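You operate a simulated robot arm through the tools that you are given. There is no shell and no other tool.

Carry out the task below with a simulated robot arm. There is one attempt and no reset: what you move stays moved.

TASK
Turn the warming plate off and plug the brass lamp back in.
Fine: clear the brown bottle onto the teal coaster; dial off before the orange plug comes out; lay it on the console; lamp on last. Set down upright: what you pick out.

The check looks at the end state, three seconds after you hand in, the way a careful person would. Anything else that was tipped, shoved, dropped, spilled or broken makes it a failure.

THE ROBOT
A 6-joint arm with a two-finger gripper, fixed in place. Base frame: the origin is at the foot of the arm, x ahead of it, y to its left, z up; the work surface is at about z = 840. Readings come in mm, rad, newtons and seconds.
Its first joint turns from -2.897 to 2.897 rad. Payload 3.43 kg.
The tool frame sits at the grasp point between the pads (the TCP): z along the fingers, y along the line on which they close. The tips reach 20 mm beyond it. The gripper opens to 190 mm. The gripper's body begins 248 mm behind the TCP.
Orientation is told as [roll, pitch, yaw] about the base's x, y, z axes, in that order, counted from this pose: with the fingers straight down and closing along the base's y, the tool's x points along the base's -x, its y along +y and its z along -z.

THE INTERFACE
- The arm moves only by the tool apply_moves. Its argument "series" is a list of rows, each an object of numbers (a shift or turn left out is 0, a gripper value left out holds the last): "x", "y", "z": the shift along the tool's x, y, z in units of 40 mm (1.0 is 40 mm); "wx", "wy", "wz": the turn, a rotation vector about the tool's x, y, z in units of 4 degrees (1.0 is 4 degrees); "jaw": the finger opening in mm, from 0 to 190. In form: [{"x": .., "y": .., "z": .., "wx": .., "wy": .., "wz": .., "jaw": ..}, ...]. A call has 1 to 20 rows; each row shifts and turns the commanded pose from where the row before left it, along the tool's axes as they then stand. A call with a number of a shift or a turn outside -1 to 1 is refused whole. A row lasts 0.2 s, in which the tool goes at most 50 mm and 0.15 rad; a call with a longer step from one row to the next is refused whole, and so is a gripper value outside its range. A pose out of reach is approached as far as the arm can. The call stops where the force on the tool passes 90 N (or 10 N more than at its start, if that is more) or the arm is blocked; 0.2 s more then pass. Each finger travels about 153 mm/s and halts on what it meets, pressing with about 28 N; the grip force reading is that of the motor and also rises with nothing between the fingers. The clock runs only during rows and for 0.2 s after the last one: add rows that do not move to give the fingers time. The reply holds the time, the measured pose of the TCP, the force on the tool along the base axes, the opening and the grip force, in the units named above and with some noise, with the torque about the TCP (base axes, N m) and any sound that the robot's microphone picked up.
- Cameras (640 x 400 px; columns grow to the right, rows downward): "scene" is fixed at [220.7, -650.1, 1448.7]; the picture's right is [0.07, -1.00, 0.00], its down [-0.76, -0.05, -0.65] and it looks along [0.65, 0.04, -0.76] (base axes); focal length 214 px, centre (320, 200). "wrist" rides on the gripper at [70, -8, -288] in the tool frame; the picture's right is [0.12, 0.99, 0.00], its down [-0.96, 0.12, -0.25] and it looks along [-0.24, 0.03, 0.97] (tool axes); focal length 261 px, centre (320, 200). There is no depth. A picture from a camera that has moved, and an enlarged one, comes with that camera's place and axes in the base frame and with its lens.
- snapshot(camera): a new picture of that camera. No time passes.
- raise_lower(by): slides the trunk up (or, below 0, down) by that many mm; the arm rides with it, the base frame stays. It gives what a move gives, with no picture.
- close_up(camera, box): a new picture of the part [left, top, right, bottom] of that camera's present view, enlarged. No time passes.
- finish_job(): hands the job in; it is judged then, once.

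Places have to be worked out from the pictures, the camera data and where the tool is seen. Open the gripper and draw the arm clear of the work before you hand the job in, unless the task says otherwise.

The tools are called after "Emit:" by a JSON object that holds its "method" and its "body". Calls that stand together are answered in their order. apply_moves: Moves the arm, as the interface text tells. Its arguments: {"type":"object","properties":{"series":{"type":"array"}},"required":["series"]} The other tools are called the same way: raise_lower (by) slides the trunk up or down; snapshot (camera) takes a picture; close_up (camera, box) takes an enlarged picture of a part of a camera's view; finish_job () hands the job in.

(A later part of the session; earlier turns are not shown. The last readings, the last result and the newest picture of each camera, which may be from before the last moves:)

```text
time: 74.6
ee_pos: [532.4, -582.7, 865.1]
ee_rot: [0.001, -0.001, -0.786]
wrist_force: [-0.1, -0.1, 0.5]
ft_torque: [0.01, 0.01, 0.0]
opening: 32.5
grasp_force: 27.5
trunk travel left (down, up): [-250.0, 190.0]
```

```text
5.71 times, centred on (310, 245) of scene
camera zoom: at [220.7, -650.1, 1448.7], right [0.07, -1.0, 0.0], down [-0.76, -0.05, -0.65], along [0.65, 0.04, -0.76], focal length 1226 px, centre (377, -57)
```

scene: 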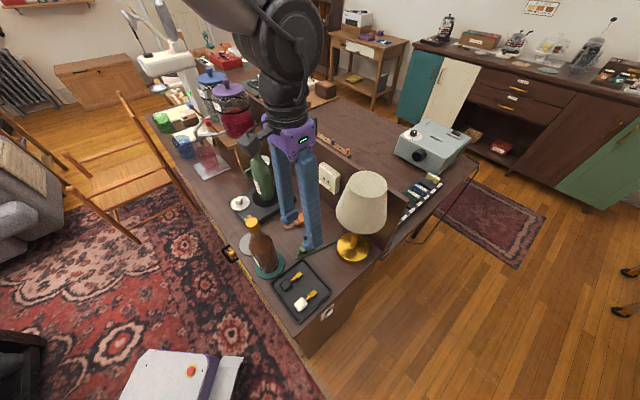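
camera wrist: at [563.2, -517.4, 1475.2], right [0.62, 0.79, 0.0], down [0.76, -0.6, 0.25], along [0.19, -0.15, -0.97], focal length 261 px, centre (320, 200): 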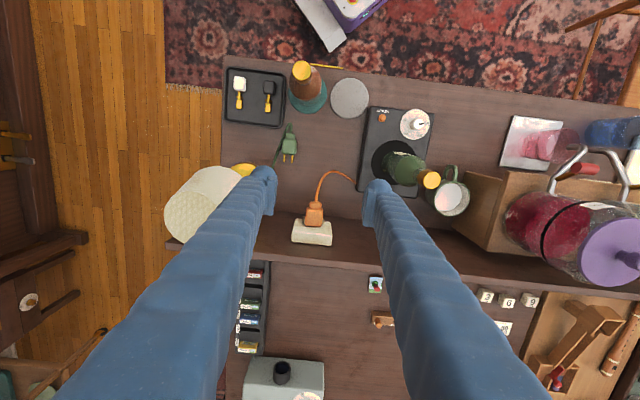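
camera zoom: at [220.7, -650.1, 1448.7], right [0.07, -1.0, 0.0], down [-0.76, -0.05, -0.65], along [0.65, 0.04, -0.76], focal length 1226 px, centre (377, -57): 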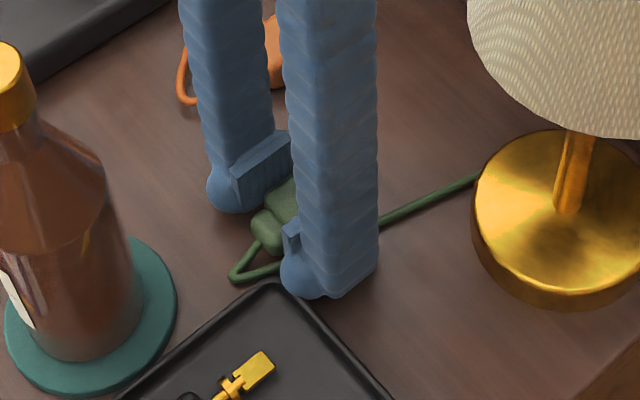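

Gripped at 32.5 mm, but the fingers sit ~7 mm further forward on the plug than wanted (they'd come within 3 mm of the outlet face). I open, back off 5 mm, and re-grip.

Emit:
{"method": "apply_moves", "body": {"series": [{"jaw": 46}, {}, {"x": 0.125}, {}, {"jaw": 38}, {"jaw": 22}, {}, {}, {}]}}

Emit:
{"method": "close_up", "body": {"camera": "wrist", "box": [250, 130, 390, 250]}}

```text
time: 76.6
ee_pos: [529.8, -578.8, 865.6]
ee_rot: [0.0, 0.002, -0.786]
wrist_force: [-0.3, -0.4, 0.4]
ft_torque: [-0.03, 0.02, 0.01]
opening: 32.5
grasp_force: 27.5
trunk travel left (down, up): [-250.0, 190.0]
```

```text
3.33 times, centred on (320, 190) of wrist
camera zoom: at [474.1, -536.1, 1152.0], right [0.62, 0.79, 0.0], down [0.76, -0.6, 0.25], along [0.19, -0.15, -0.97], focal length 869 px, centre (320, 233)
```

zoom: 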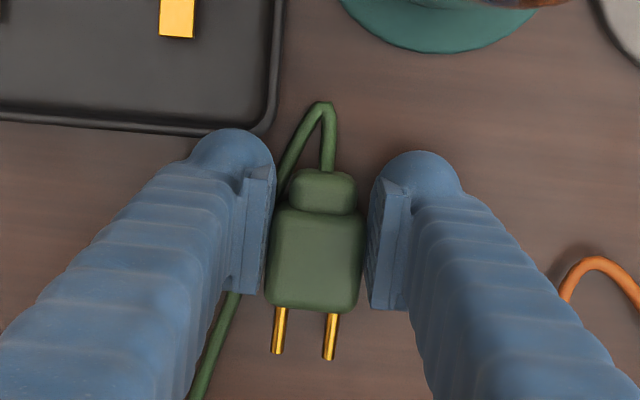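

Good position now. I lift slowly and check that the grip holds.

Emit:
{"method": "apply_moves", "body": {"series": [{"z": -0.05}, {"z": -0.1}, {"z": -0.15}, {"z": -0.2}, {}]}}

Emit:
{"method": "close_up", "body": {"camera": "scene", "box": [250, 160, 400, 280]}}

Emit:
{"method": "close_up", "body": {"camera": "wrist", "box": [250, 130, 390, 250]}}

```text
time: 77.8
ee_pos: [529.6, -579.7, 885.6]
ee_rot: [0.002, 0.001, -0.788]
wrist_force: [0.5, 1.1, -0.1]
ft_torque: [0.01, -0.01, -0.02]
opening: 32.5
grasp_force: 28.1
trunk travel left (down, up): [-250.0, 190.0]
```

```text
3.33 times, centred on (325, 220) of scene
camera zoom: at [220.7, -650.1, 1448.7], right [0.07, -1.0, 0.0], down [-0.76, -0.05, -0.65], along [0.65, 0.04, -0.76], focal length 715 px, centre (303, 133)
```

zoom: 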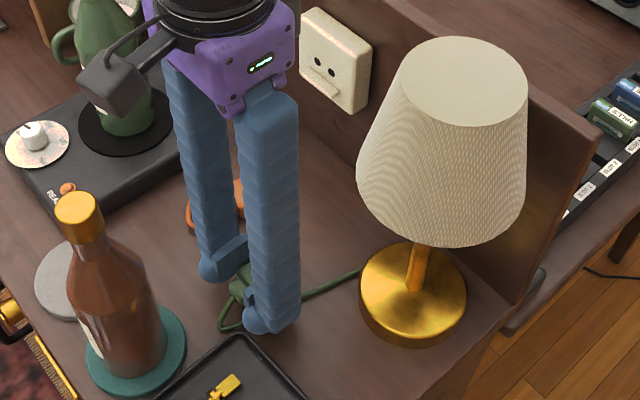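

```text
3.33 times, centred on (320, 190) of wrist
camera zoom: at [473.9, -537.1, 1171.8], right [0.62, 0.79, 0.0], down [0.76, -0.6, 0.25], along [0.19, -0.15, -0.97], focal length 869 px, centre (320, 233)
```

zoom: 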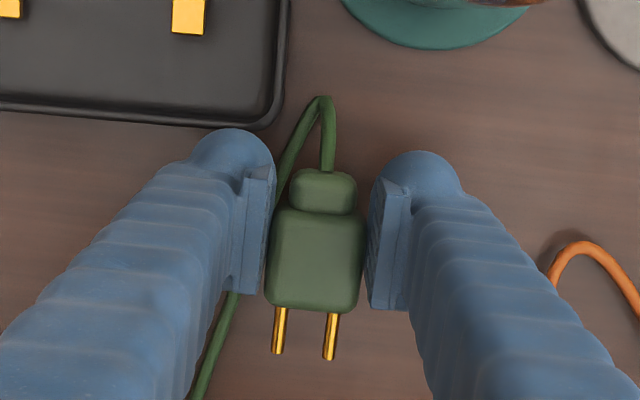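

Held firmly; the lamp hasn't moved. I raise to insertion height and move in front of the outlet (using commanded offsets from the orange-plug grip pose).

Emit:
{"method": "apply_moves", "body": {"series": [{"z": -0.5}, {"z": -0.8}, {"z": -0.8}, {"z": -0.6}, {"z": -0.2675}, {}, {"x": -0.4, "y": 0.4}, {"x": -0.5, "y": 0.5}, {"x": -0.5, "y": 0.5}, {"x": -0.4, "y": 0.4}, {"x": -0.0975, "y": 0.085}, {}, {}]}}

Emit:
{"method": "close_up", "body": {"camera": "wrist", "box": [250, 130, 390, 270]}}

Emit:
{"method": "close_up", "body": {"camera": "scene", "box": [260, 140, 400, 260]}}

```text
time: 80.6
ee_pos: [636.4, -580.9, 1004.8]
ee_rot: [0.003, 0.0, -0.787]
wrist_force: [-0.4, 0.3, -0.8]
ft_torque: [-0.01, 0.01, -0.02]
opening: 32.7
grasp_force: 28.3
trunk travel left (down, up): [-250.0, 190.0]
```

```text
2.86 times, centred on (320, 200) of wrist
camera zoom: at [580.1, -536.7, 1291.0], right [0.62, 0.79, 0.0], down [0.76, -0.6, 0.25], along [0.19, -0.15, -0.97], focal length 745 px, centre (320, 200)
```

zoom: 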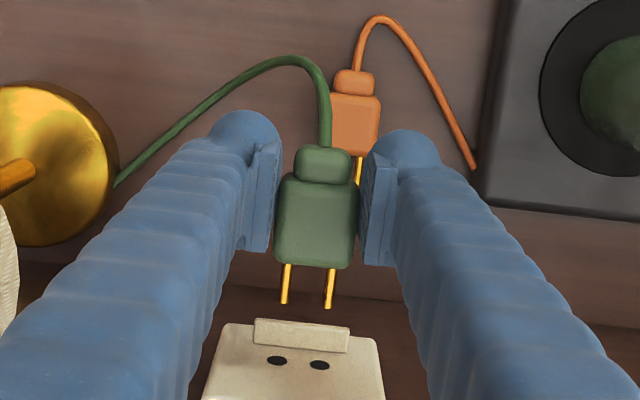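

```text
3.33 times, centred on (330, 200) of scene
camera zoom: at [220.7, -650.1, 1448.7], right [0.07, -1.0, 0.0], down [-0.76, -0.05, -0.65], along [0.65, 0.04, -0.76], focal length 715 px, centre (287, 200)
```

zoom: 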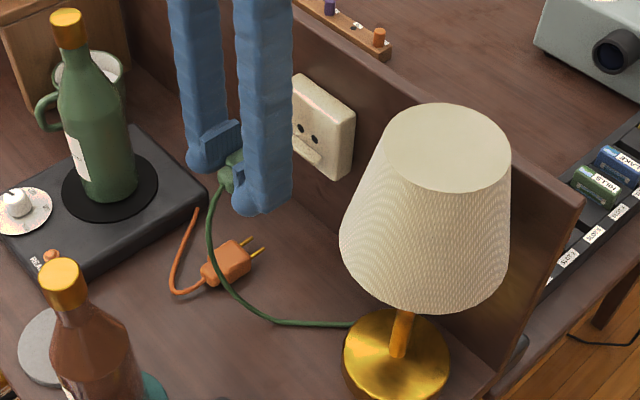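

Prongs line up with the holes in the wrist view (within ~0.5 mm). I advance ~22 mm to just before the holes and check again.

Emit:
{"method": "apply_moves", "body": {"series": [{"x": -0.25}, {"x": -0.2}, {"x": -0.1}, {}, {}]}}

Emit:
{"method": "close_up", "body": {"camera": "wrist", "box": [280, 190, 350, 260]}}

Emit:
{"method": "close_up", "body": {"camera": "scene", "box": [300, 160, 340, 195]}}

```text
time: 81.8
ee_pos: [651.5, -595.7, 1003.5]
ee_rot: [-0.001, 0.0, -0.786]
wrist_force: [0.0, -0.6, -0.8]
ft_torque: [-0.03, -0.01, 0.01]
opening: 32.7
grasp_force: 27.6
trunk travel left (down, up): [-250.0, 190.0]
```

```text
5.71 times, centred on (315, 225) of wrist
camera zoom: at [596.1, -552.7, 1289.8], right [0.62, 0.79, 0.0], down [0.76, -0.6, 0.25], along [0.19, -0.15, -0.97], focal length 1489 px, centre (349, 57)
```

zoom: 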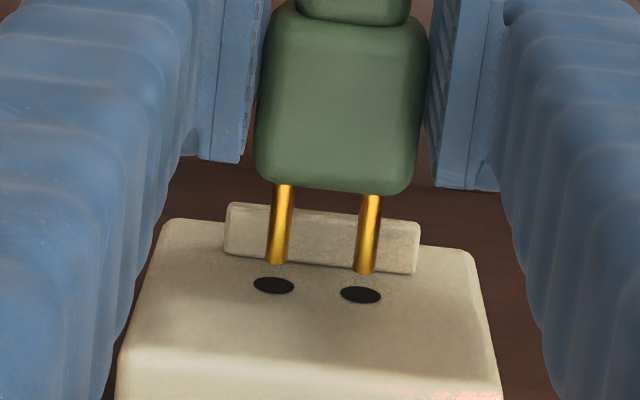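

```text
11.43 times, centred on (320, 178) of scene
camera zoom: at [220.7, -650.1, 1448.7], right [0.07, -1.0, 0.0], down [-0.76, -0.05, -0.65], along [0.65, 0.04, -0.76], focal length 2451 px, centre (320, 457)
```

zoom: 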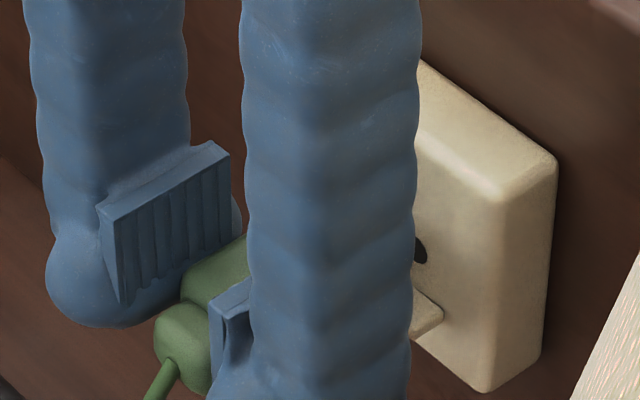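

Prongs point directly at the holes. I push in slowly, monitoring force.

Emit:
{"method": "apply_moves", "body": {"series": [{"x": -0.1}, {"x": -0.1}, {"x": -0.1}, {}]}}

Emit:
{"method": "close_up", "body": {"camera": "wrist", "box": [280, 190, 350, 260]}}

```text
time: 82.8
ee_pos: [662.1, -603.5, 1002.9]
ee_rot: [0.0, 0.0, -0.787]
wrist_force: [-1.0, -0.5, -0.6]
ft_torque: [0.01, 0.02, 0.0]
opening: 32.6
grasp_force: 28.1
trunk travel left (down, up): [-250.0, 190.0]
```

```text
5.71 times, centred on (315, 225) of wrist
camera zoom: at [605.8, -560.1, 1290.4], right [0.62, 0.79, 0.0], down [0.76, -0.6, 0.25], along [0.19, -0.15, -0.97], focal length 1489 px, centre (349, 57)
```

zoom: 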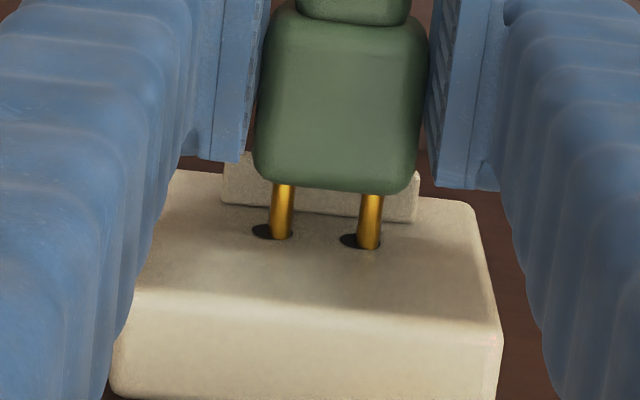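

Prongs are entering, but they look slightly to the +p side in the holes. I zoom more closely before pushing further.

Emit:
{"method": "close_up", "body": {"camera": "wrist", "box": [300, 215, 335, 245]}}

Emit:
{"method": "close_up", "body": {"camera": "scene", "box": [318, 170, 342, 190]}}

```text
13.33 times, centred on (318, 230) of wrist
camera zoom: at [605.8, -560.1, 1290.4], right [0.62, 0.79, 0.0], down [0.76, -0.6, 0.25], along [0.19, -0.15, -0.97], focal length 3475 px, centre (353, -200)
```

zoom: 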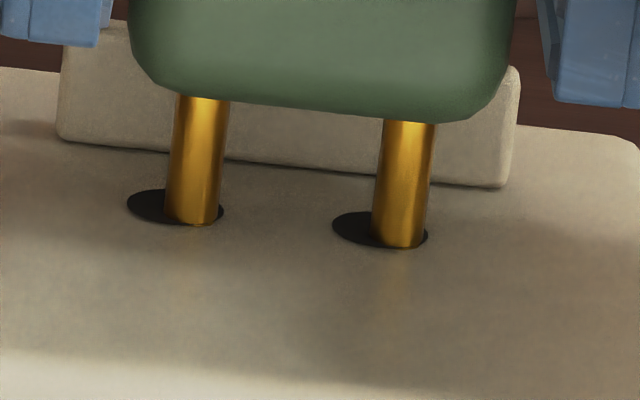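

```text
16.00 times, centred on (330, 180) of scene
camera zoom: at [220.7, -650.1, 1448.7], right [0.07, -1.0, 0.0], down [-0.76, -0.05, -0.65], along [0.65, 0.04, -0.76], focal length 3432 px, centre (160, 520)
```

zoom: 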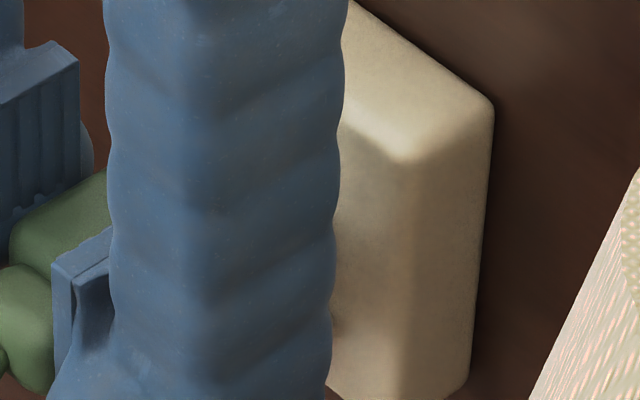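

The prong tips are ~1.4 mm to +p and ~1.3 mm high relative to the hole centres (hole Ø≈8.7, prong Ø≈4.5). I correct by that amount and re-check.

Emit:
{"method": "apply_moves", "body": {"series": [{"y": -0.035, "z": 0.025}, {}, {}]}}

Emit:
{"method": "close_up", "body": {"camera": "wrist", "box": [300, 215, 335, 245]}}

```text
time: 83.6
ee_pos: [659.1, -603.0, 1002.2]
ee_rot: [-0.001, 0.0, -0.789]
wrist_force: [0.8, 0.3, 0.0]
ft_torque: [0.03, 0.0, -0.01]
opening: 32.3
grasp_force: 28.7
trunk travel left (down, up): [-250.0, 190.0]
```

```text
13.33 times, centred on (318, 230) of wrist
camera zoom: at [604.2, -560.8, 1289.2], right [0.62, 0.79, 0.0], down [0.76, -0.6, 0.25], along [0.19, -0.15, -0.97], focal length 3475 px, centre (353, -200)
```

zoom: 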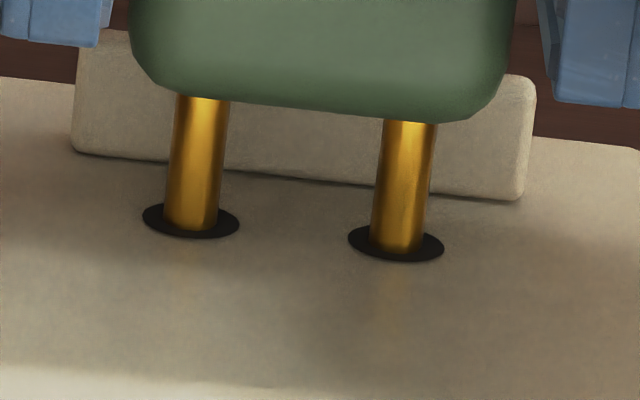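

Prongs are now centred in the holes. I continue pushing in.

Emit:
{"method": "apply_moves", "body": {"series": [{"x": -0.1}, {"x": -0.1}, {}]}}

Emit:
{"method": "close_up", "body": {"camera": "wrist", "box": [290, 195, 340, 240]}}

```text
time: 84.4
ee_pos: [665.3, -610.4, 1001.7]
ee_rot: [0.001, -0.001, -0.788]
wrist_force: [-0.1, 0.9, -1.1]
ft_torque: [-0.03, 0.01, 0.01]
opening: 32.3
grasp_force: 28.6
trunk travel left (down, up): [-250.0, 190.0]
```

```text
8.89 times, centred on (315, 218) of wrist
camera zoom: at [609.8, -567.2, 1289.3], right [0.62, 0.79, 0.0], down [0.76, -0.6, 0.25], along [0.19, -0.15, -0.97], focal length 2317 px, centre (364, 44)
```

zoom: 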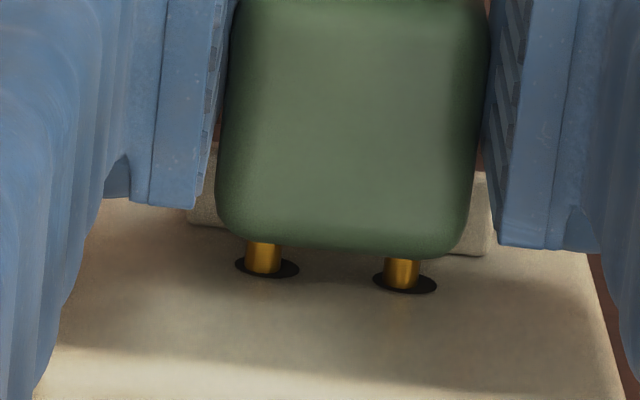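

Inserting smoothly. I continue in small steps until the body seats against the outlet.

Emit:
{"method": "apply_moves", "body": {"series": [{"x": -0.075}, {"x": -0.075}, {}]}}

Emit:
{"method": "apply_moves", "body": {"series": [{"x": -0.04}, {}]}}

Emit:
{"method": "close_up", "body": {"camera": "wrist", "box": [290, 185, 340, 230]}}

```text
time: 85.2
ee_pos: [667.5, -614.4, 1002.9]
ee_rot: [-0.001, 0.001, -0.787]
wrist_force: [-0.3, 1.4, -1.0]
ft_torque: [0.01, -0.01, 0.01]
opening: 32.8
grasp_force: 27.8
trunk travel left (down, up): [-250.0, 190.0]
```

```text
time: 85.8
ee_pos: [670.0, -614.9, 1004.8]
ee_rot: [0.0, 0.003, -0.787]
wrist_force: [-2.2, 1.4, -0.6]
ft_torque: [0.01, 0.03, 0.05]
opening: 32.9
grasp_force: 27.6
trunk travel left (down, up): [-250.0, 190.0]
```

```text
8.89 times, centred on (315, 208) of wrist
camera zoom: at [614.3, -572.0, 1289.5], right [0.62, 0.79, 0.0], down [0.76, -0.6, 0.25], along [0.19, -0.15, -0.97], focal length 2317 px, centre (364, 133)
```

zoom: 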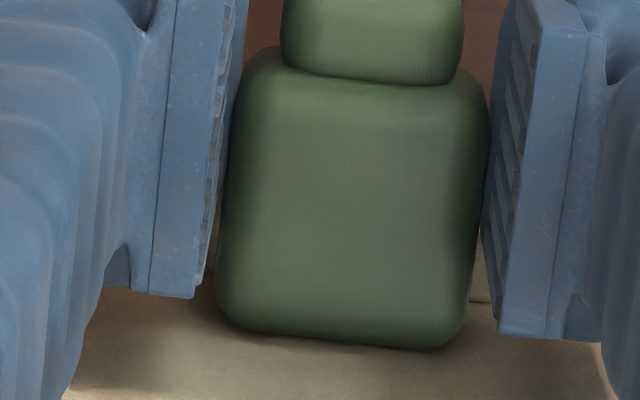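

Emit:
{"method": "apply_moves", "body": {"series": [{"x": -0.04}, {}]}}

Emit:
{"method": "apply_moves", "body": {"series": [{"x": -0.03}, {}]}}

Emit:
{"method": "close_up", "body": {"camera": "scene", "box": [260, 130, 400, 260]}}

```text
time: 86.4
ee_pos: [669.6, -614.7, 1001.7]
ee_rot: [-0.001, 0.003, -0.787]
wrist_force: [-12.8, 9.1, -0.3]
ft_torque: [0.06, 0.05, 0.0]
opening: 32.7
grasp_force: 27.6
trunk travel left (down, up): [-250.0, 190.0]
```

```text
time: 87.0
ee_pos: [671.1, -615.2, 1003.0]
ee_rot: [-0.001, 0.001, -0.787]
wrist_force: [-20.3, 14.4, -3.5]
ft_torque: [0.16, 0.22, -0.05]
opening: 32.7
grasp_force: 28.2
trunk travel left (down, up): [-250.0, 190.0]
```

```text
3.08 times, centred on (330, 195) of scene
camera zoom: at [220.7, -650.1, 1448.7], right [0.07, -1.0, 0.0], down [-0.76, -0.05, -0.65], along [0.65, 0.04, -0.76], focal length 660 px, centre (289, 215)
```

zoom: 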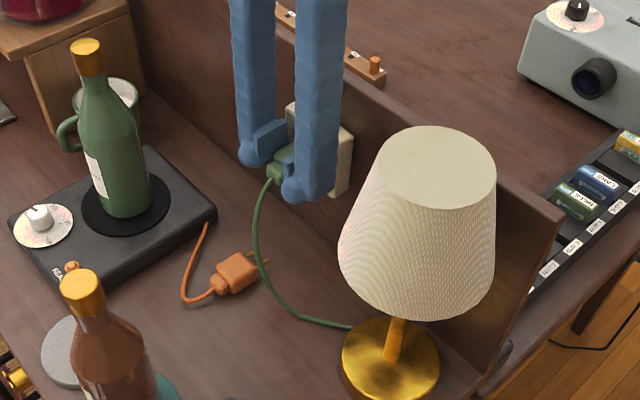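

Seated: ~25 N resistance with the body at the outlet face. I relieve the pressure, open, and check the plug stays in.

Emit:
{"method": "apply_moves", "body": {"series": [{"x": -0.02}, {}, {"x": 0.05}, {}]}}

Emit:
{"method": "apply_moves", "body": {"series": [{"jaw": 40}, {"jaw": 64}, {}, {}, {"z": -0.3}, {"z": -0.8}, {"z": -0.9}, {}]}}

Emit:
{"method": "close_up", "body": {"camera": "wrist", "box": [250, 130, 390, 250]}}

Emit:
{"method": "close_up", "body": {"camera": "scene", "box": [260, 130, 400, 260]}}

```text
time: 88.0
ee_pos: [672.3, -616.8, 1003.6]
ee_rot: [0.0, -0.002, -0.786]
wrist_force: [-9.5, 6.7, -6.0]
ft_torque: [0.14, 0.21, 0.01]
opening: 32.6
grasp_force: 28.2
trunk travel left (down, up): [-250.0, 190.0]
```

```text
time: 89.8
ee_pos: [671.8, -615.2, 1085.1]
ee_rot: [0.0, 0.003, -0.788]
wrist_force: [-0.2, 0.1, -0.2]
ft_torque: [-0.05, -0.01, 0.02]
opening: 63.7
grasp_force: 0.0
trunk travel left (down, up): [-250.0, 190.0]
```

```text
3.33 times, centred on (320, 190) of wrist
camera zoom: at [614.6, -572.9, 1371.9], right [0.62, 0.79, 0.0], down [0.76, -0.6, 0.25], along [0.19, -0.15, -0.97], focal length 869 px, centre (320, 233)
```

zoom: 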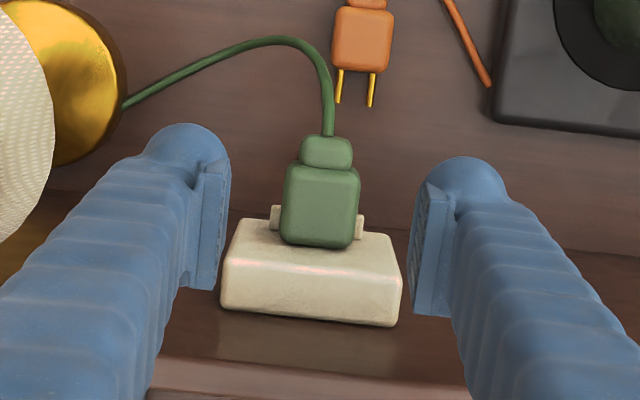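

```text
3.08 times, centred on (330, 195) of scene
camera zoom: at [220.7, -650.1, 1448.7], right [0.07, -1.0, 0.0], down [-0.76, -0.05, -0.65], along [0.65, 0.04, -0.76], focal length 660 px, centre (289, 215)
```

zoom: 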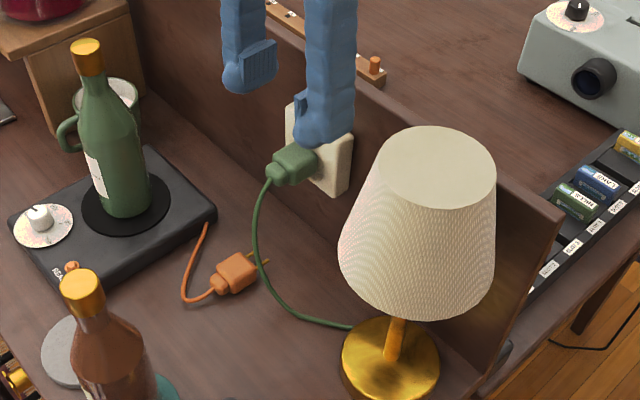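

Green plug stays fully inserted. The lamp isn't lit yet, so I look at the candidate switches: the rocker on the console's end and the dark thing at the partition's end.

Emit:
{"method": "close_up", "body": {"camera": "scene", "box": [375, 225, 440, 285]}}

Emit:
{"method": "close_up", "body": {"camera": "scene", "box": [312, 298, 342, 324]}}

Emit:
{"method": "close_up", "body": {"camera": "scene", "box": [330, 165, 400, 270]}}

Emit:
{"method": "snapshot", "body": {"camera": "wrist"}}

```text
6.67 times, centred on (408, 255) of scene
camera zoom: at [220.7, -650.1, 1448.7], right [0.07, -1.0, 0.0], down [-0.76, -0.05, -0.65], along [0.65, 0.04, -0.76], focal length 1430 px, centre (-263, -167)
```

zoom: 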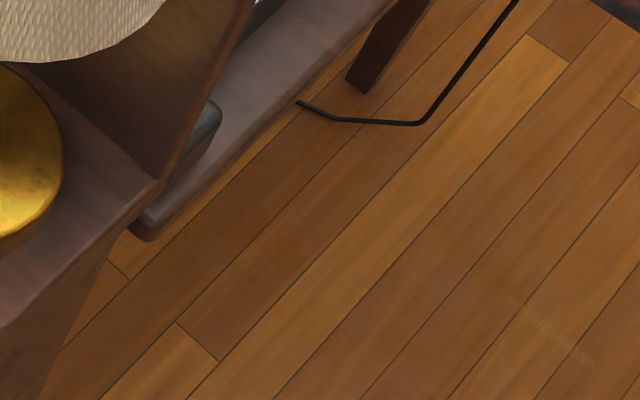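

```text
15.38 times, centred on (327, 311) of scene
camera zoom: at [220.7, -650.1, 1448.7], right [0.07, -1.0, 0.0], down [-0.76, -0.05, -0.65], along [0.65, 0.04, -0.76], focal length 3300 px, centre (212, -1508)
```

zoom: 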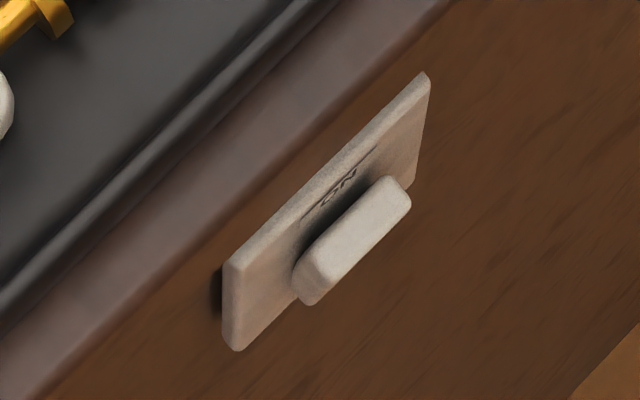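

```text
3.81 times, centred on (365, 218) of scene
camera zoom: at [220.7, -650.1, 1448.7], right [0.07, -1.0, 0.0], down [-0.76, -0.05, -0.65], along [0.65, 0.04, -0.76], focal length 817 px, centre (149, 133)
```

zoom: 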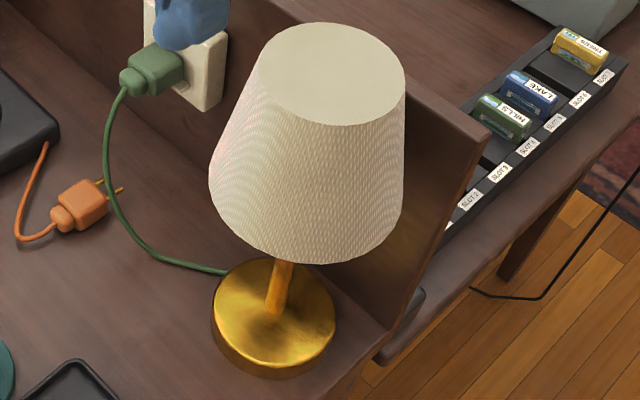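

```text
taken
camera wrist: at [614.6, -572.9, 1371.9], right [0.62, 0.79, 0.0], down [0.76, -0.6, 0.25], along [0.19, -0.15, -0.97], focal length 261 px, centre (320, 200)
```

wrist: 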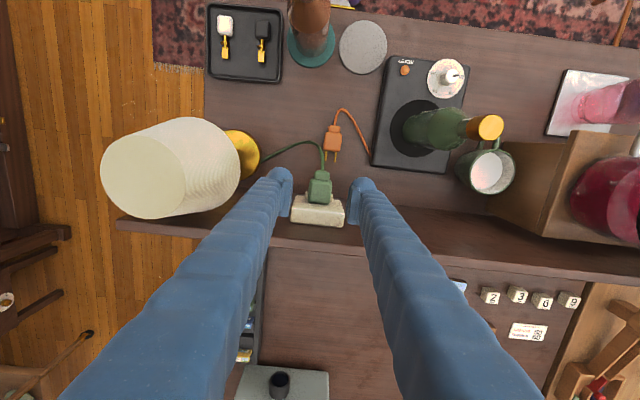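

The rocker on the console's end is marked "ON" near its top; it's the likely lamp switch. I raise clear, move beyond the right end of the console and tilt the tool so the wrist camera can see that switch face.

Emit:
{"method": "apply_moves", "body": {"series": [{"z": -0.8}, {"z": -1}, {"z": -1}, {"z": -0.9}, {"x": 0.8}, {"x": 0.9}, {"x": 0.9}, {"x": 0.9}, {"x": 0.9}, {"y": -0.8}, {"y": -0.9}, {"y": -0.9}, {"y": -0.9}, {"y": -0.9}, {"y": -0.9}, {"y": -0.9}, {"y": -0.9}, {"y": -0.9}, {"y": -0.8}, {}]}}

Emit:
{"method": "snapshot", "body": {"camera": "wrist"}}

Emit:
{"method": "snapshot", "body": {"camera": "scene"}}

```text
time: 94.0
ee_pos: [297.7, -740.5, 1232.0]
ee_rot: [0.001, 0.001, -0.786]
wrist_force: [-0.2, -0.4, -0.1]
ft_torque: [0.04, 0.01, 0.01]
opening: 64.0
grasp_force: 0.0
trunk travel left (down, up): [-250.0, 190.0]
```

```text
taken
camera wrist: at [240.7, -696.9, 1520.5], right [0.62, 0.79, 0.0], down [0.76, -0.6, 0.25], along [0.19, -0.15, -0.97], focal length 261 px, centre (320, 200)
```

wrist: 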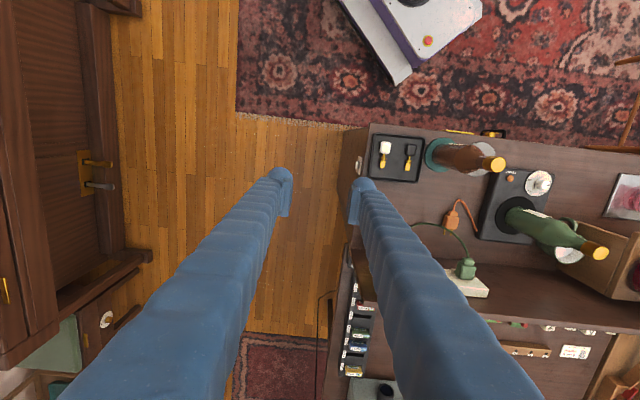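

```text
taken
```

scene: 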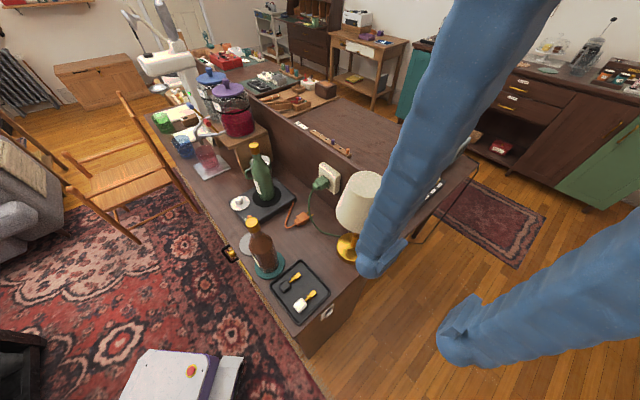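

From here the end face is visible at a steep angle; I zoom on the switch.

Emit:
{"method": "close_up", "body": {"camera": "wrist", "box": [335, 140, 385, 190]}}

Emit:
{"method": "close_up", "body": {"camera": "wrist", "box": [335, 120, 435, 260]}}

```text
8.00 times, centred on (360, 165) of wrist
camera zoom: at [240.7, -696.9, 1520.5], right [0.62, 0.79, 0.0], down [0.76, -0.6, 0.25], along [0.19, -0.15, -0.97], focal length 2085 px, centre (0, 480)
```

zoom: 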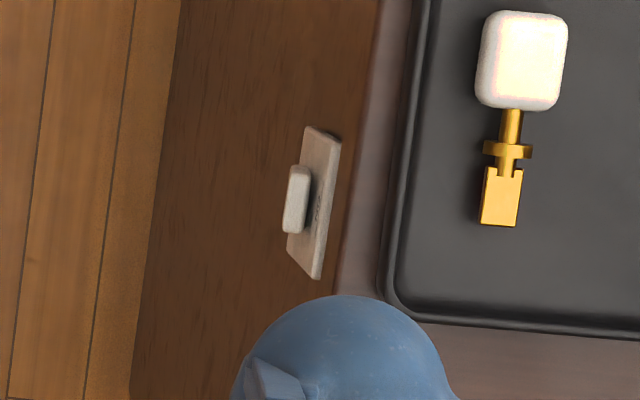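

```text
2.86 times, centred on (385, 190) of wrist
camera zoom: at [240.7, -696.9, 1520.5], right [0.62, 0.79, 0.0], down [0.76, -0.6, 0.25], along [0.19, -0.15, -0.97], focal length 745 px, centre (134, 229)
```

zoom: 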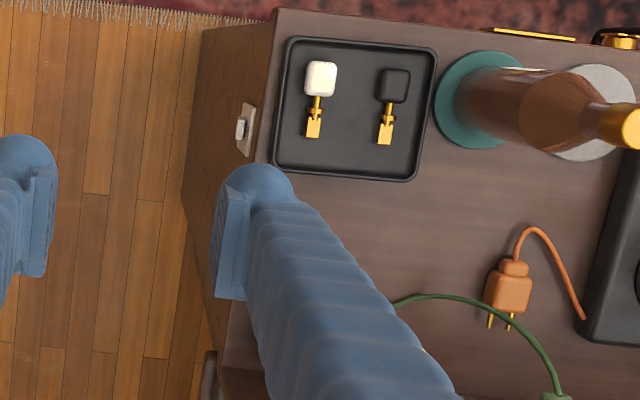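

Steep view isn't enough to fix the height. I tilt the tool 40° toward the console end to see the switch face more squarely.

Emit:
{"method": "apply_moves", "body": {"series": [{"wx": -1, "jaw": 150}, {"wx": -1}, {"wx": -1}, {"wx": -1}, {"wx": -1}, {"wx": -1}, {"wx": -1}, {"wx": -1}, {"wx": -1}, {"wx": -1}, {}]}}

Emit:
{"method": "snapshot", "body": {"camera": "wrist"}}

```text
time: 96.4
ee_pos: [297.6, -740.0, 1231.0]
ee_rot: [0.698, 0.0, -0.787]
wrist_force: [-0.1, 0.6, -0.1]
ft_torque: [0.07, -0.04, 0.01]
opening: 149.9
grasp_force: 0.1
trunk travel left (down, up): [-250.0, 190.0]
```

```text
taken
camera wrist: at [111.5, -826.2, 1444.7], right [0.45, 0.62, 0.64], down [0.63, -0.73, 0.26], along [0.63, 0.28, -0.72], focal length 261 px, centre (320, 200)
```

wrist: 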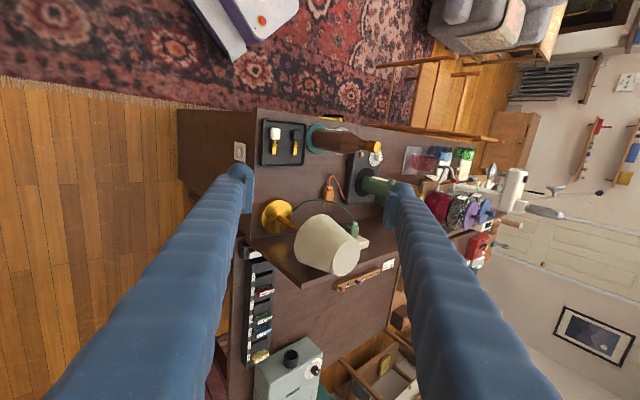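

The switch is visible at the console end. I lower the arm ~250 mm (staying outside the console) for a closer, more frontal view.

Emit:
{"method": "apply_moves", "body": {"series": [{"y": -0.65, "z": 0.77}, {"y": -0.65, "z": 0.77}, {"y": -0.65, "z": 0.77}, {"y": -0.65, "z": 0.77}, {"y": -0.65, "z": 0.77}, {"y": -0.65, "z": 0.77}, {}, {}]}}

Emit:
{"method": "snapshot", "body": {"camera": "wrist"}}

Emit:
{"method": "snapshot", "body": {"camera": "scene"}}

```text
time: 98.2
ee_pos: [292.9, -741.8, 986.5]
ee_rot: [0.698, 0.0, -0.787]
wrist_force: [-0.7, -0.7, 0.0]
ft_torque: [-0.03, 0.07, 0.0]
opening: 149.9
grasp_force: 0.1
trunk travel left (down, up): [-250.0, 190.0]
```

```text
taken
camera wrist: at [108.2, -826.6, 1201.3], right [0.45, 0.62, 0.64], down [0.63, -0.73, 0.26], along [0.63, 0.28, -0.72], focal length 261 px, centre (320, 200)
```

wrist: 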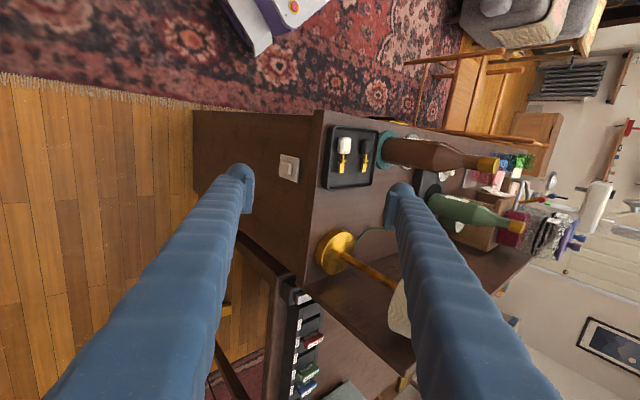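

```text
taken
```

scene: 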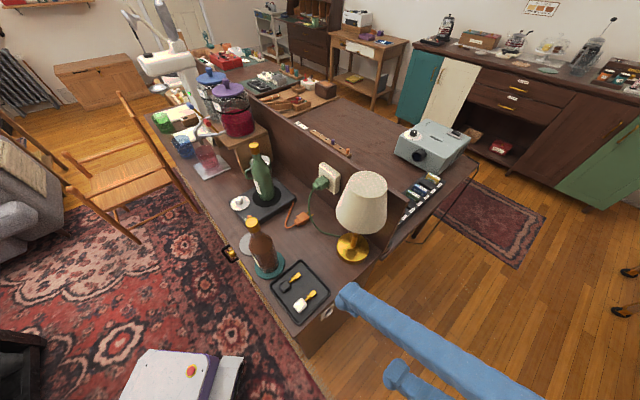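

Now the switch shows well at (290, 168). I zoom in on it.

Emit:
{"method": "close_up", "body": {"camera": "wrist", "box": [265, 145, 315, 190]}}

Emit:
{"method": "close_up", "body": {"camera": "wrist", "box": [190, 100, 340, 220]}}

```text
8.89 times, centred on (290, 168) of wrist
camera zoom: at [108.2, -826.6, 1201.3], right [0.45, 0.62, 0.64], down [0.63, -0.73, 0.26], along [0.63, 0.28, -0.72], focal length 2317 px, centre (587, 489)
```

zoom: 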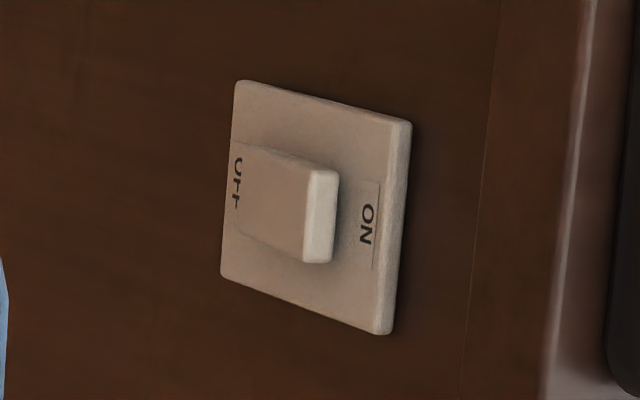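

```text
3.33 times, centred on (265, 160) of wrist
camera zoom: at [108.2, -826.6, 1201.3], right [0.45, 0.62, 0.64], down [0.63, -0.73, 0.26], along [0.63, 0.28, -0.72], focal length 869 px, centre (503, 333)
```

zoom: 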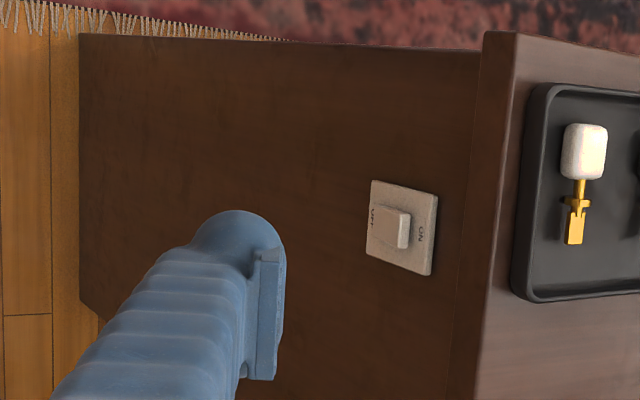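

The plate shows ON at the top and OFF at the bottom with a rocker between. I zoom further to judge which side is pressed in.

Emit:
{"method": "close_up", "body": {"camera": "wrist", "box": [278, 152, 302, 176]}}

Emit:
{"method": "close_up", "body": {"camera": "scene", "box": [317, 302, 339, 320]}}

```text
16.00 times, centred on (290, 164) of wrist
camera zoom: at [108.2, -826.6, 1201.3], right [0.45, 0.62, 0.64], down [0.63, -0.73, 0.26], along [0.63, 0.28, -0.72], focal length 4170 px, centre (800, 776)
```

zoom: 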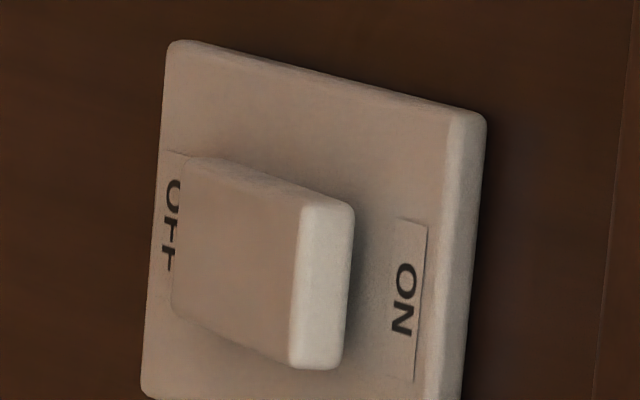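

```text
16.00 times, centred on (328, 311) of scene
camera zoom: at [220.7, -650.1, 1448.7], right [0.07, -1.0, 0.0], down [-0.76, -0.05, -0.65], along [0.65, 0.04, -0.76], focal length 3432 px, centre (192, -1576)
```

zoom: 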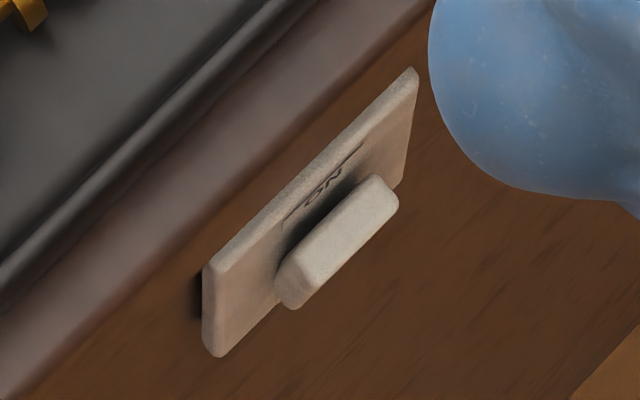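

The rocker's ON end (upper) sticks out further than its OFF end, so it is OFF now and must be pressed in at the upper end. Switch plate is at about p=−197, q=741, z=745. I close the jaws and move the tip to ~30 mm outside the upper half of the rocker.

Emit:
{"method": "apply_moves", "body": {"series": [{"jaw": 0}, {"jaw": 0}, {"x": -0.0336, "y": -0.386, "z": 0.749}, {"x": -0.0336, "y": -0.386, "z": 0.749}, {"x": -0.0336, "y": -0.386, "z": 0.749}, {"x": -0.0336, "y": -0.386, "z": 0.749}, {"x": -0.0336, "y": -0.386, "z": 0.749}, {"x": -0.0336, "y": -0.386, "z": 0.749}, {}, {}]}}

Emit:
{"method": "snapshot", "body": {"camera": "wrist"}}

Emit:
{"method": "close_up", "body": {"camera": "scene", "box": [280, 260, 400, 360]}}

```text
time: 100.4
ee_pos: [332.9, -711.9, 792.8]
ee_rot: [0.698, 0.0, -0.787]
wrist_force: [-0.1, 0.3, 0.4]
ft_torque: [-0.03, 0.03, -0.03]
opening: 0.0
grasp_force: 28.5
trunk travel left (down, up): [-250.0, 190.0]
```

```text
taken
camera wrist: at [147.9, -799.0, 1007.5], right [0.45, 0.62, 0.64], down [0.63, -0.73, 0.26], along [0.63, 0.28, -0.72], focal length 261 px, centre (320, 200)
```

wrist: 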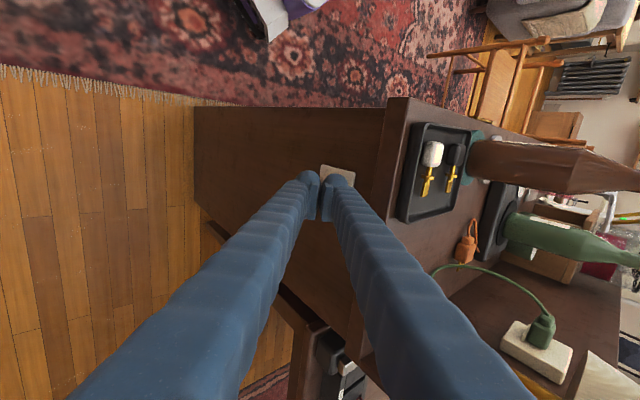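

```text
4.00 times, centred on (340, 310) of scene
camera zoom: at [220.7, -650.1, 1448.7], right [0.07, -1.0, 0.0], down [-0.76, -0.05, -0.65], along [0.65, 0.04, -0.76], focal length 858 px, centre (240, -240)
```

zoom: 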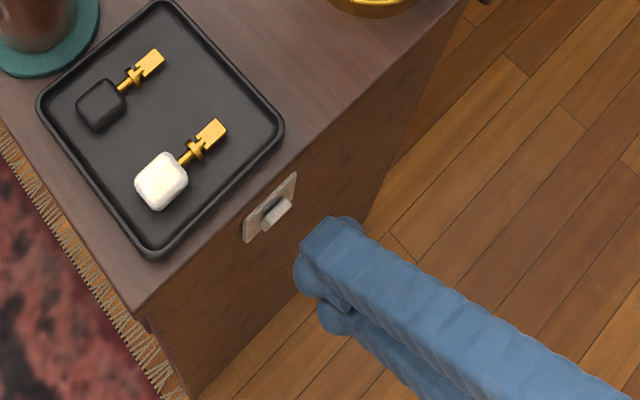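

I see the closed fingertips next to the switch plate. Zooming to refine before the approach.

Emit:
{"method": "close_up", "body": {"camera": "wrist", "box": [285, 140, 375, 230]}}

Emit:
{"method": "close_up", "body": {"camera": "scene", "box": [305, 290, 375, 350]}}

```text
4.44 times, centred on (330, 185) of wrist
camera zoom: at [147.9, -799.0, 1007.5], right [0.45, 0.62, 0.64], down [0.63, -0.73, 0.26], along [0.63, 0.28, -0.72], focal length 1158 px, centre (276, 267)
```

zoom: 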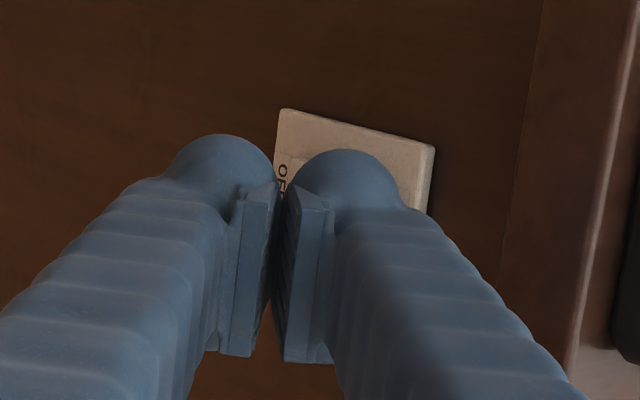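

```text
6.67 times, centred on (340, 320) of scene
camera zoom: at [220.7, -650.1, 1448.7], right [0.07, -1.0, 0.0], down [-0.76, -0.05, -0.65], along [0.65, 0.04, -0.76], focal length 1430 px, centre (187, -600)
```

zoom: 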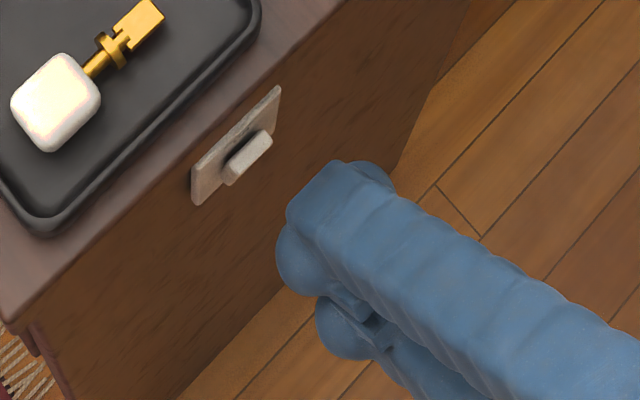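

Geometry agrees with my estimate (switch centre p −197, q 741, z 745). I lower to contact height for the upper rocker half (TCP z≈756) and approach to ~10 mm short of contact.

Emit:
{"method": "apply_moves", "body": {"series": [{"x": -0.025, "y": -0.2208, "z": 0.4185}, {"x": -0.025, "y": -0.2208, "z": 0.4185}, {}, {"y": 0.1532, "z": 0.1286}, {"y": 0.1532, "z": 0.1286}, {}, {}]}}

Emit:
{"method": "close_up", "body": {"camera": "wrist", "box": [285, 140, 375, 230]}}

Emit:
{"method": "close_up", "body": {"camera": "scene", "box": [305, 290, 375, 350]}}

```text
time: 102.0
ee_pos: [353.0, -698.3, 754.9]
ee_rot: [0.698, 0.002, -0.786]
wrist_force: [0.0, -0.7, -0.5]
ft_torque: [0.05, -0.01, -0.03]
opening: 0.3
grasp_force: 27.3
trunk travel left (down, up): [-250.0, 190.0]
```

```text
4.44 times, centred on (330, 185) of wrist
camera zoom: at [167.3, -784.1, 969.1], right [0.45, 0.62, 0.64], down [0.63, -0.73, 0.26], along [0.63, 0.28, -0.72], focal length 1158 px, centre (276, 267)
```

zoom: 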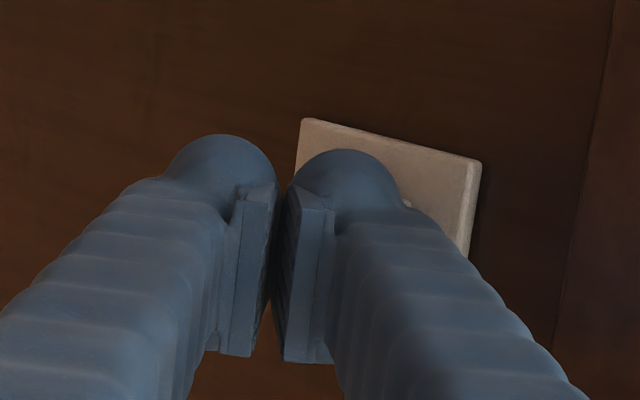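

```text
6.67 times, centred on (340, 320) of scene
camera zoom: at [220.7, -650.1, 1448.7], right [0.07, -1.0, 0.0], down [-0.76, -0.05, -0.65], along [0.65, 0.04, -0.76], focal length 1430 px, centre (187, -600)
```

zoom: 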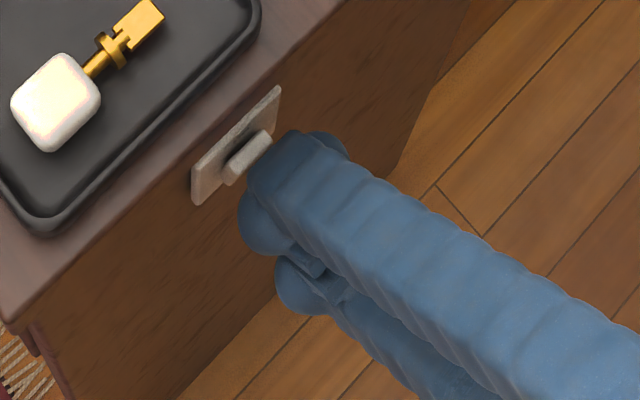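

Aligned; I press toward the console (+p) in 2 mm steps while watching the force.

Emit:
{"method": "apply_moves", "body": {"series": [{"y": 0.0383, "z": 0.03215}, {"y": 0.0383, "z": 0.03215}, {"y": 0.0383, "z": 0.03215}, {}]}}

Emit:
{"method": "apply_moves", "body": {"series": [{"y": 0.0383, "z": 0.03215}, {"y": 0.0383, "z": 0.03215}, {}]}}

```text
time: 103.0
ee_pos: [356.0, -693.9, 755.4]
ee_rot: [0.698, 0.001, -0.787]
wrist_force: [0.8, 0.2, -0.5]
ft_torque: [-0.03, -0.03, -0.03]
opening: 0.0
grasp_force: 27.8
trunk travel left (down, up): [-250.0, 190.0]
```

```text
time: 103.8
ee_pos: [359.0, -691.4, 754.3]
ee_rot: [0.7, 0.0, -0.787]
wrist_force: [-0.8, -0.5, 0.1]
ft_torque: [-0.02, -0.01, 0.0]
opening: 0.2
grasp_force: 28.3
trunk travel left (down, up): [-250.0, 190.0]
```

Emit:
{"method": "apply_moves", "body": {"series": [{"y": 0.0383, "z": 0.03215}, {"y": 0.0383, "z": 0.03215}, {}]}}

Emit:
{"method": "close_up", "body": {"camera": "scene", "box": [305, 290, 375, 350]}}

Emit:
{"method": "close_up", "body": {"camera": "wrist", "box": [285, 140, 375, 230]}}

```text
time: 104.6
ee_pos: [360.2, -690.3, 753.6]
ee_rot: [0.698, 0.0, -0.787]
wrist_force: [-0.4, -0.9, -0.3]
ft_torque: [0.01, 0.0, -0.01]
opening: 0.1
grasp_force: 27.9
trunk travel left (down, up): [-250.0, 190.0]
```

```text
6.67 times, centred on (340, 320) of scene
camera zoom: at [220.7, -650.1, 1448.7], right [0.07, -1.0, 0.0], down [-0.76, -0.05, -0.65], along [0.65, 0.04, -0.76], focal length 1430 px, centre (187, -600)
```

zoom: 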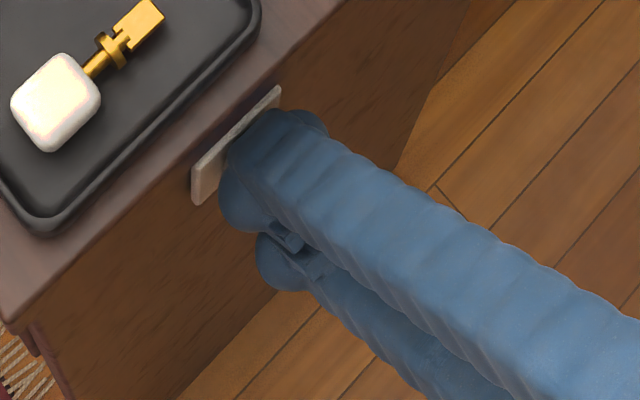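

```text
4.44 times, centred on (330, 185) of wrist
camera zoom: at [175.4, -775.3, 969.1], right [0.45, 0.62, 0.64], down [0.63, -0.73, 0.26], along [0.63, 0.28, -0.72], focal length 1158 px, centre (276, 267)
```

zoom: 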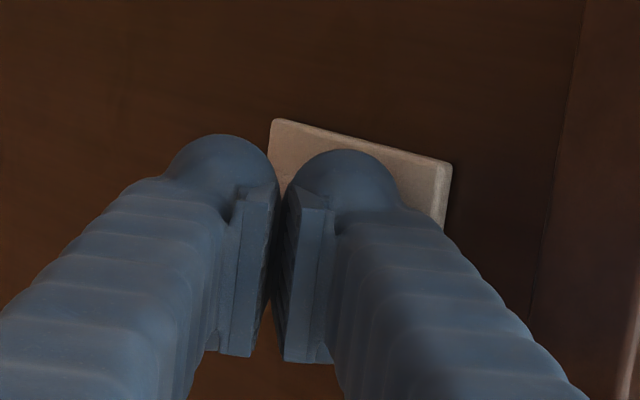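

Emit:
{"method": "apply_moves", "body": {"series": [{"y": 0.0383, "z": 0.03215}, {"y": 0.0383, "z": 0.03215}, {}]}}

Emit:
{"method": "apply_moves", "body": {"series": [{"y": 0.0383, "z": 0.03215}, {}]}}

Emit:
{"method": "apply_moves", "body": {"series": [{"y": 0.0383, "z": 0.03215}, {}]}}

```text
time: 105.4
ee_pos: [363.7, -688.0, 755.3]
ee_rot: [0.699, -0.001, -0.788]
wrist_force: [-3.7, -3.7, -1.5]
ft_torque: [-0.06, -0.02, 0.04]
opening: 0.0
grasp_force: 28.2
trunk travel left (down, up): [-250.0, 190.0]
heard: click
```

```text
time: 106.0
ee_pos: [364.2, -686.5, 754.9]
ee_rot: [0.696, -0.001, -0.79]
wrist_force: [-16.0, -16.7, -0.9]
ft_torque: [-0.02, 0.0, 0.08]
opening: 0.0
grasp_force: 28.5
trunk travel left (down, up): [-250.0, 190.0]
```

```text
time: 106.6
ee_pos: [364.5, -685.4, 754.0]
ee_rot: [0.697, -0.001, -0.788]
wrist_force: [-35.1, -33.5, 0.8]
ft_torque: [0.02, 0.0, 0.19]
opening: 0.0
grasp_force: 27.8
trunk travel left (down, up): [-250.0, 190.0]
```

A click was heard and the force then rose, so the rocker has flipped. I back straight off and look at the switch and lamp.

Emit:
{"method": "apply_moves", "body": {"series": [{"y": -0.15, "z": -0.126}, {"y": -0.3, "z": -0.252}, {"y": -0.5, "z": -0.42}, {"y": -0.5, "z": -0.42}, {}]}}

Emit:
{"method": "snapshot", "body": {"camera": "scene"}}

Emit:
{"method": "close_up", "body": {"camera": "scene", "box": [230, 140, 420, 290]}}

Emit:
{"method": "close_up", "body": {"camera": "scene", "box": [305, 290, 375, 350]}}

```text
time: 107.8
ee_pos: [314.4, -736.9, 755.0]
ee_rot: [0.698, 0.001, -0.784]
wrist_force: [0.2, -0.6, -0.3]
ft_torque: [0.0, -0.03, 0.03]
opening: 0.0
grasp_force: 27.7
trunk travel left (down, up): [-250.0, 190.0]
```

```text
taken
```

scene: 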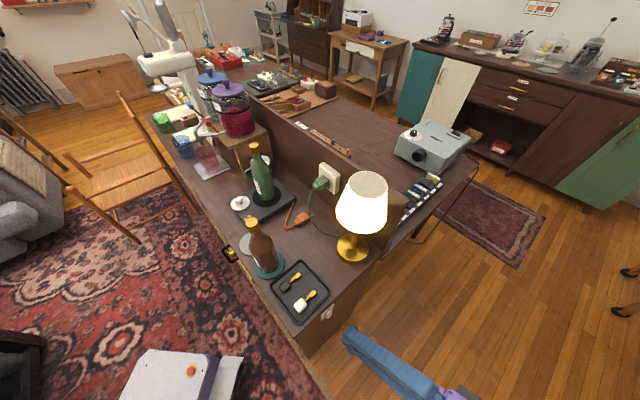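

```text
2.67 times, centred on (325, 215) of scene
camera zoom: at [220.7, -650.1, 1448.7], right [0.07, -1.0, 0.0], down [-0.76, -0.05, -0.65], along [0.65, 0.04, -0.76], focal length 572 px, centre (307, 160)
```

zoom: 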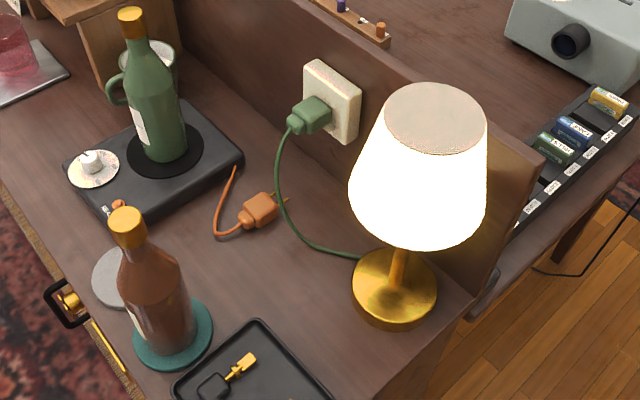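

```text
6.67 times, centred on (340, 320) of scene
camera zoom: at [220.7, -650.1, 1448.7], right [0.07, -1.0, 0.0], down [-0.76, -0.05, -0.65], along [0.65, 0.04, -0.76], focal length 1430 px, centre (187, -600)
```

zoom: 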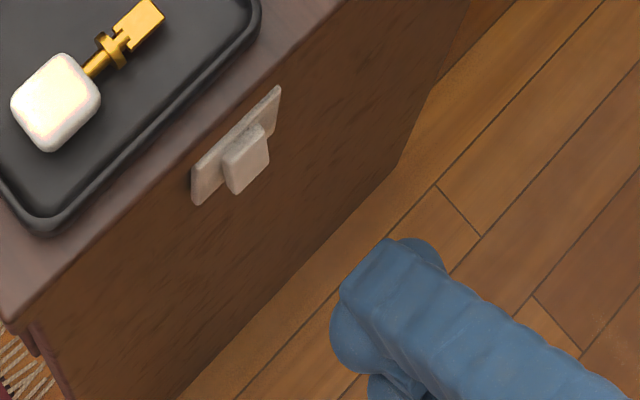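

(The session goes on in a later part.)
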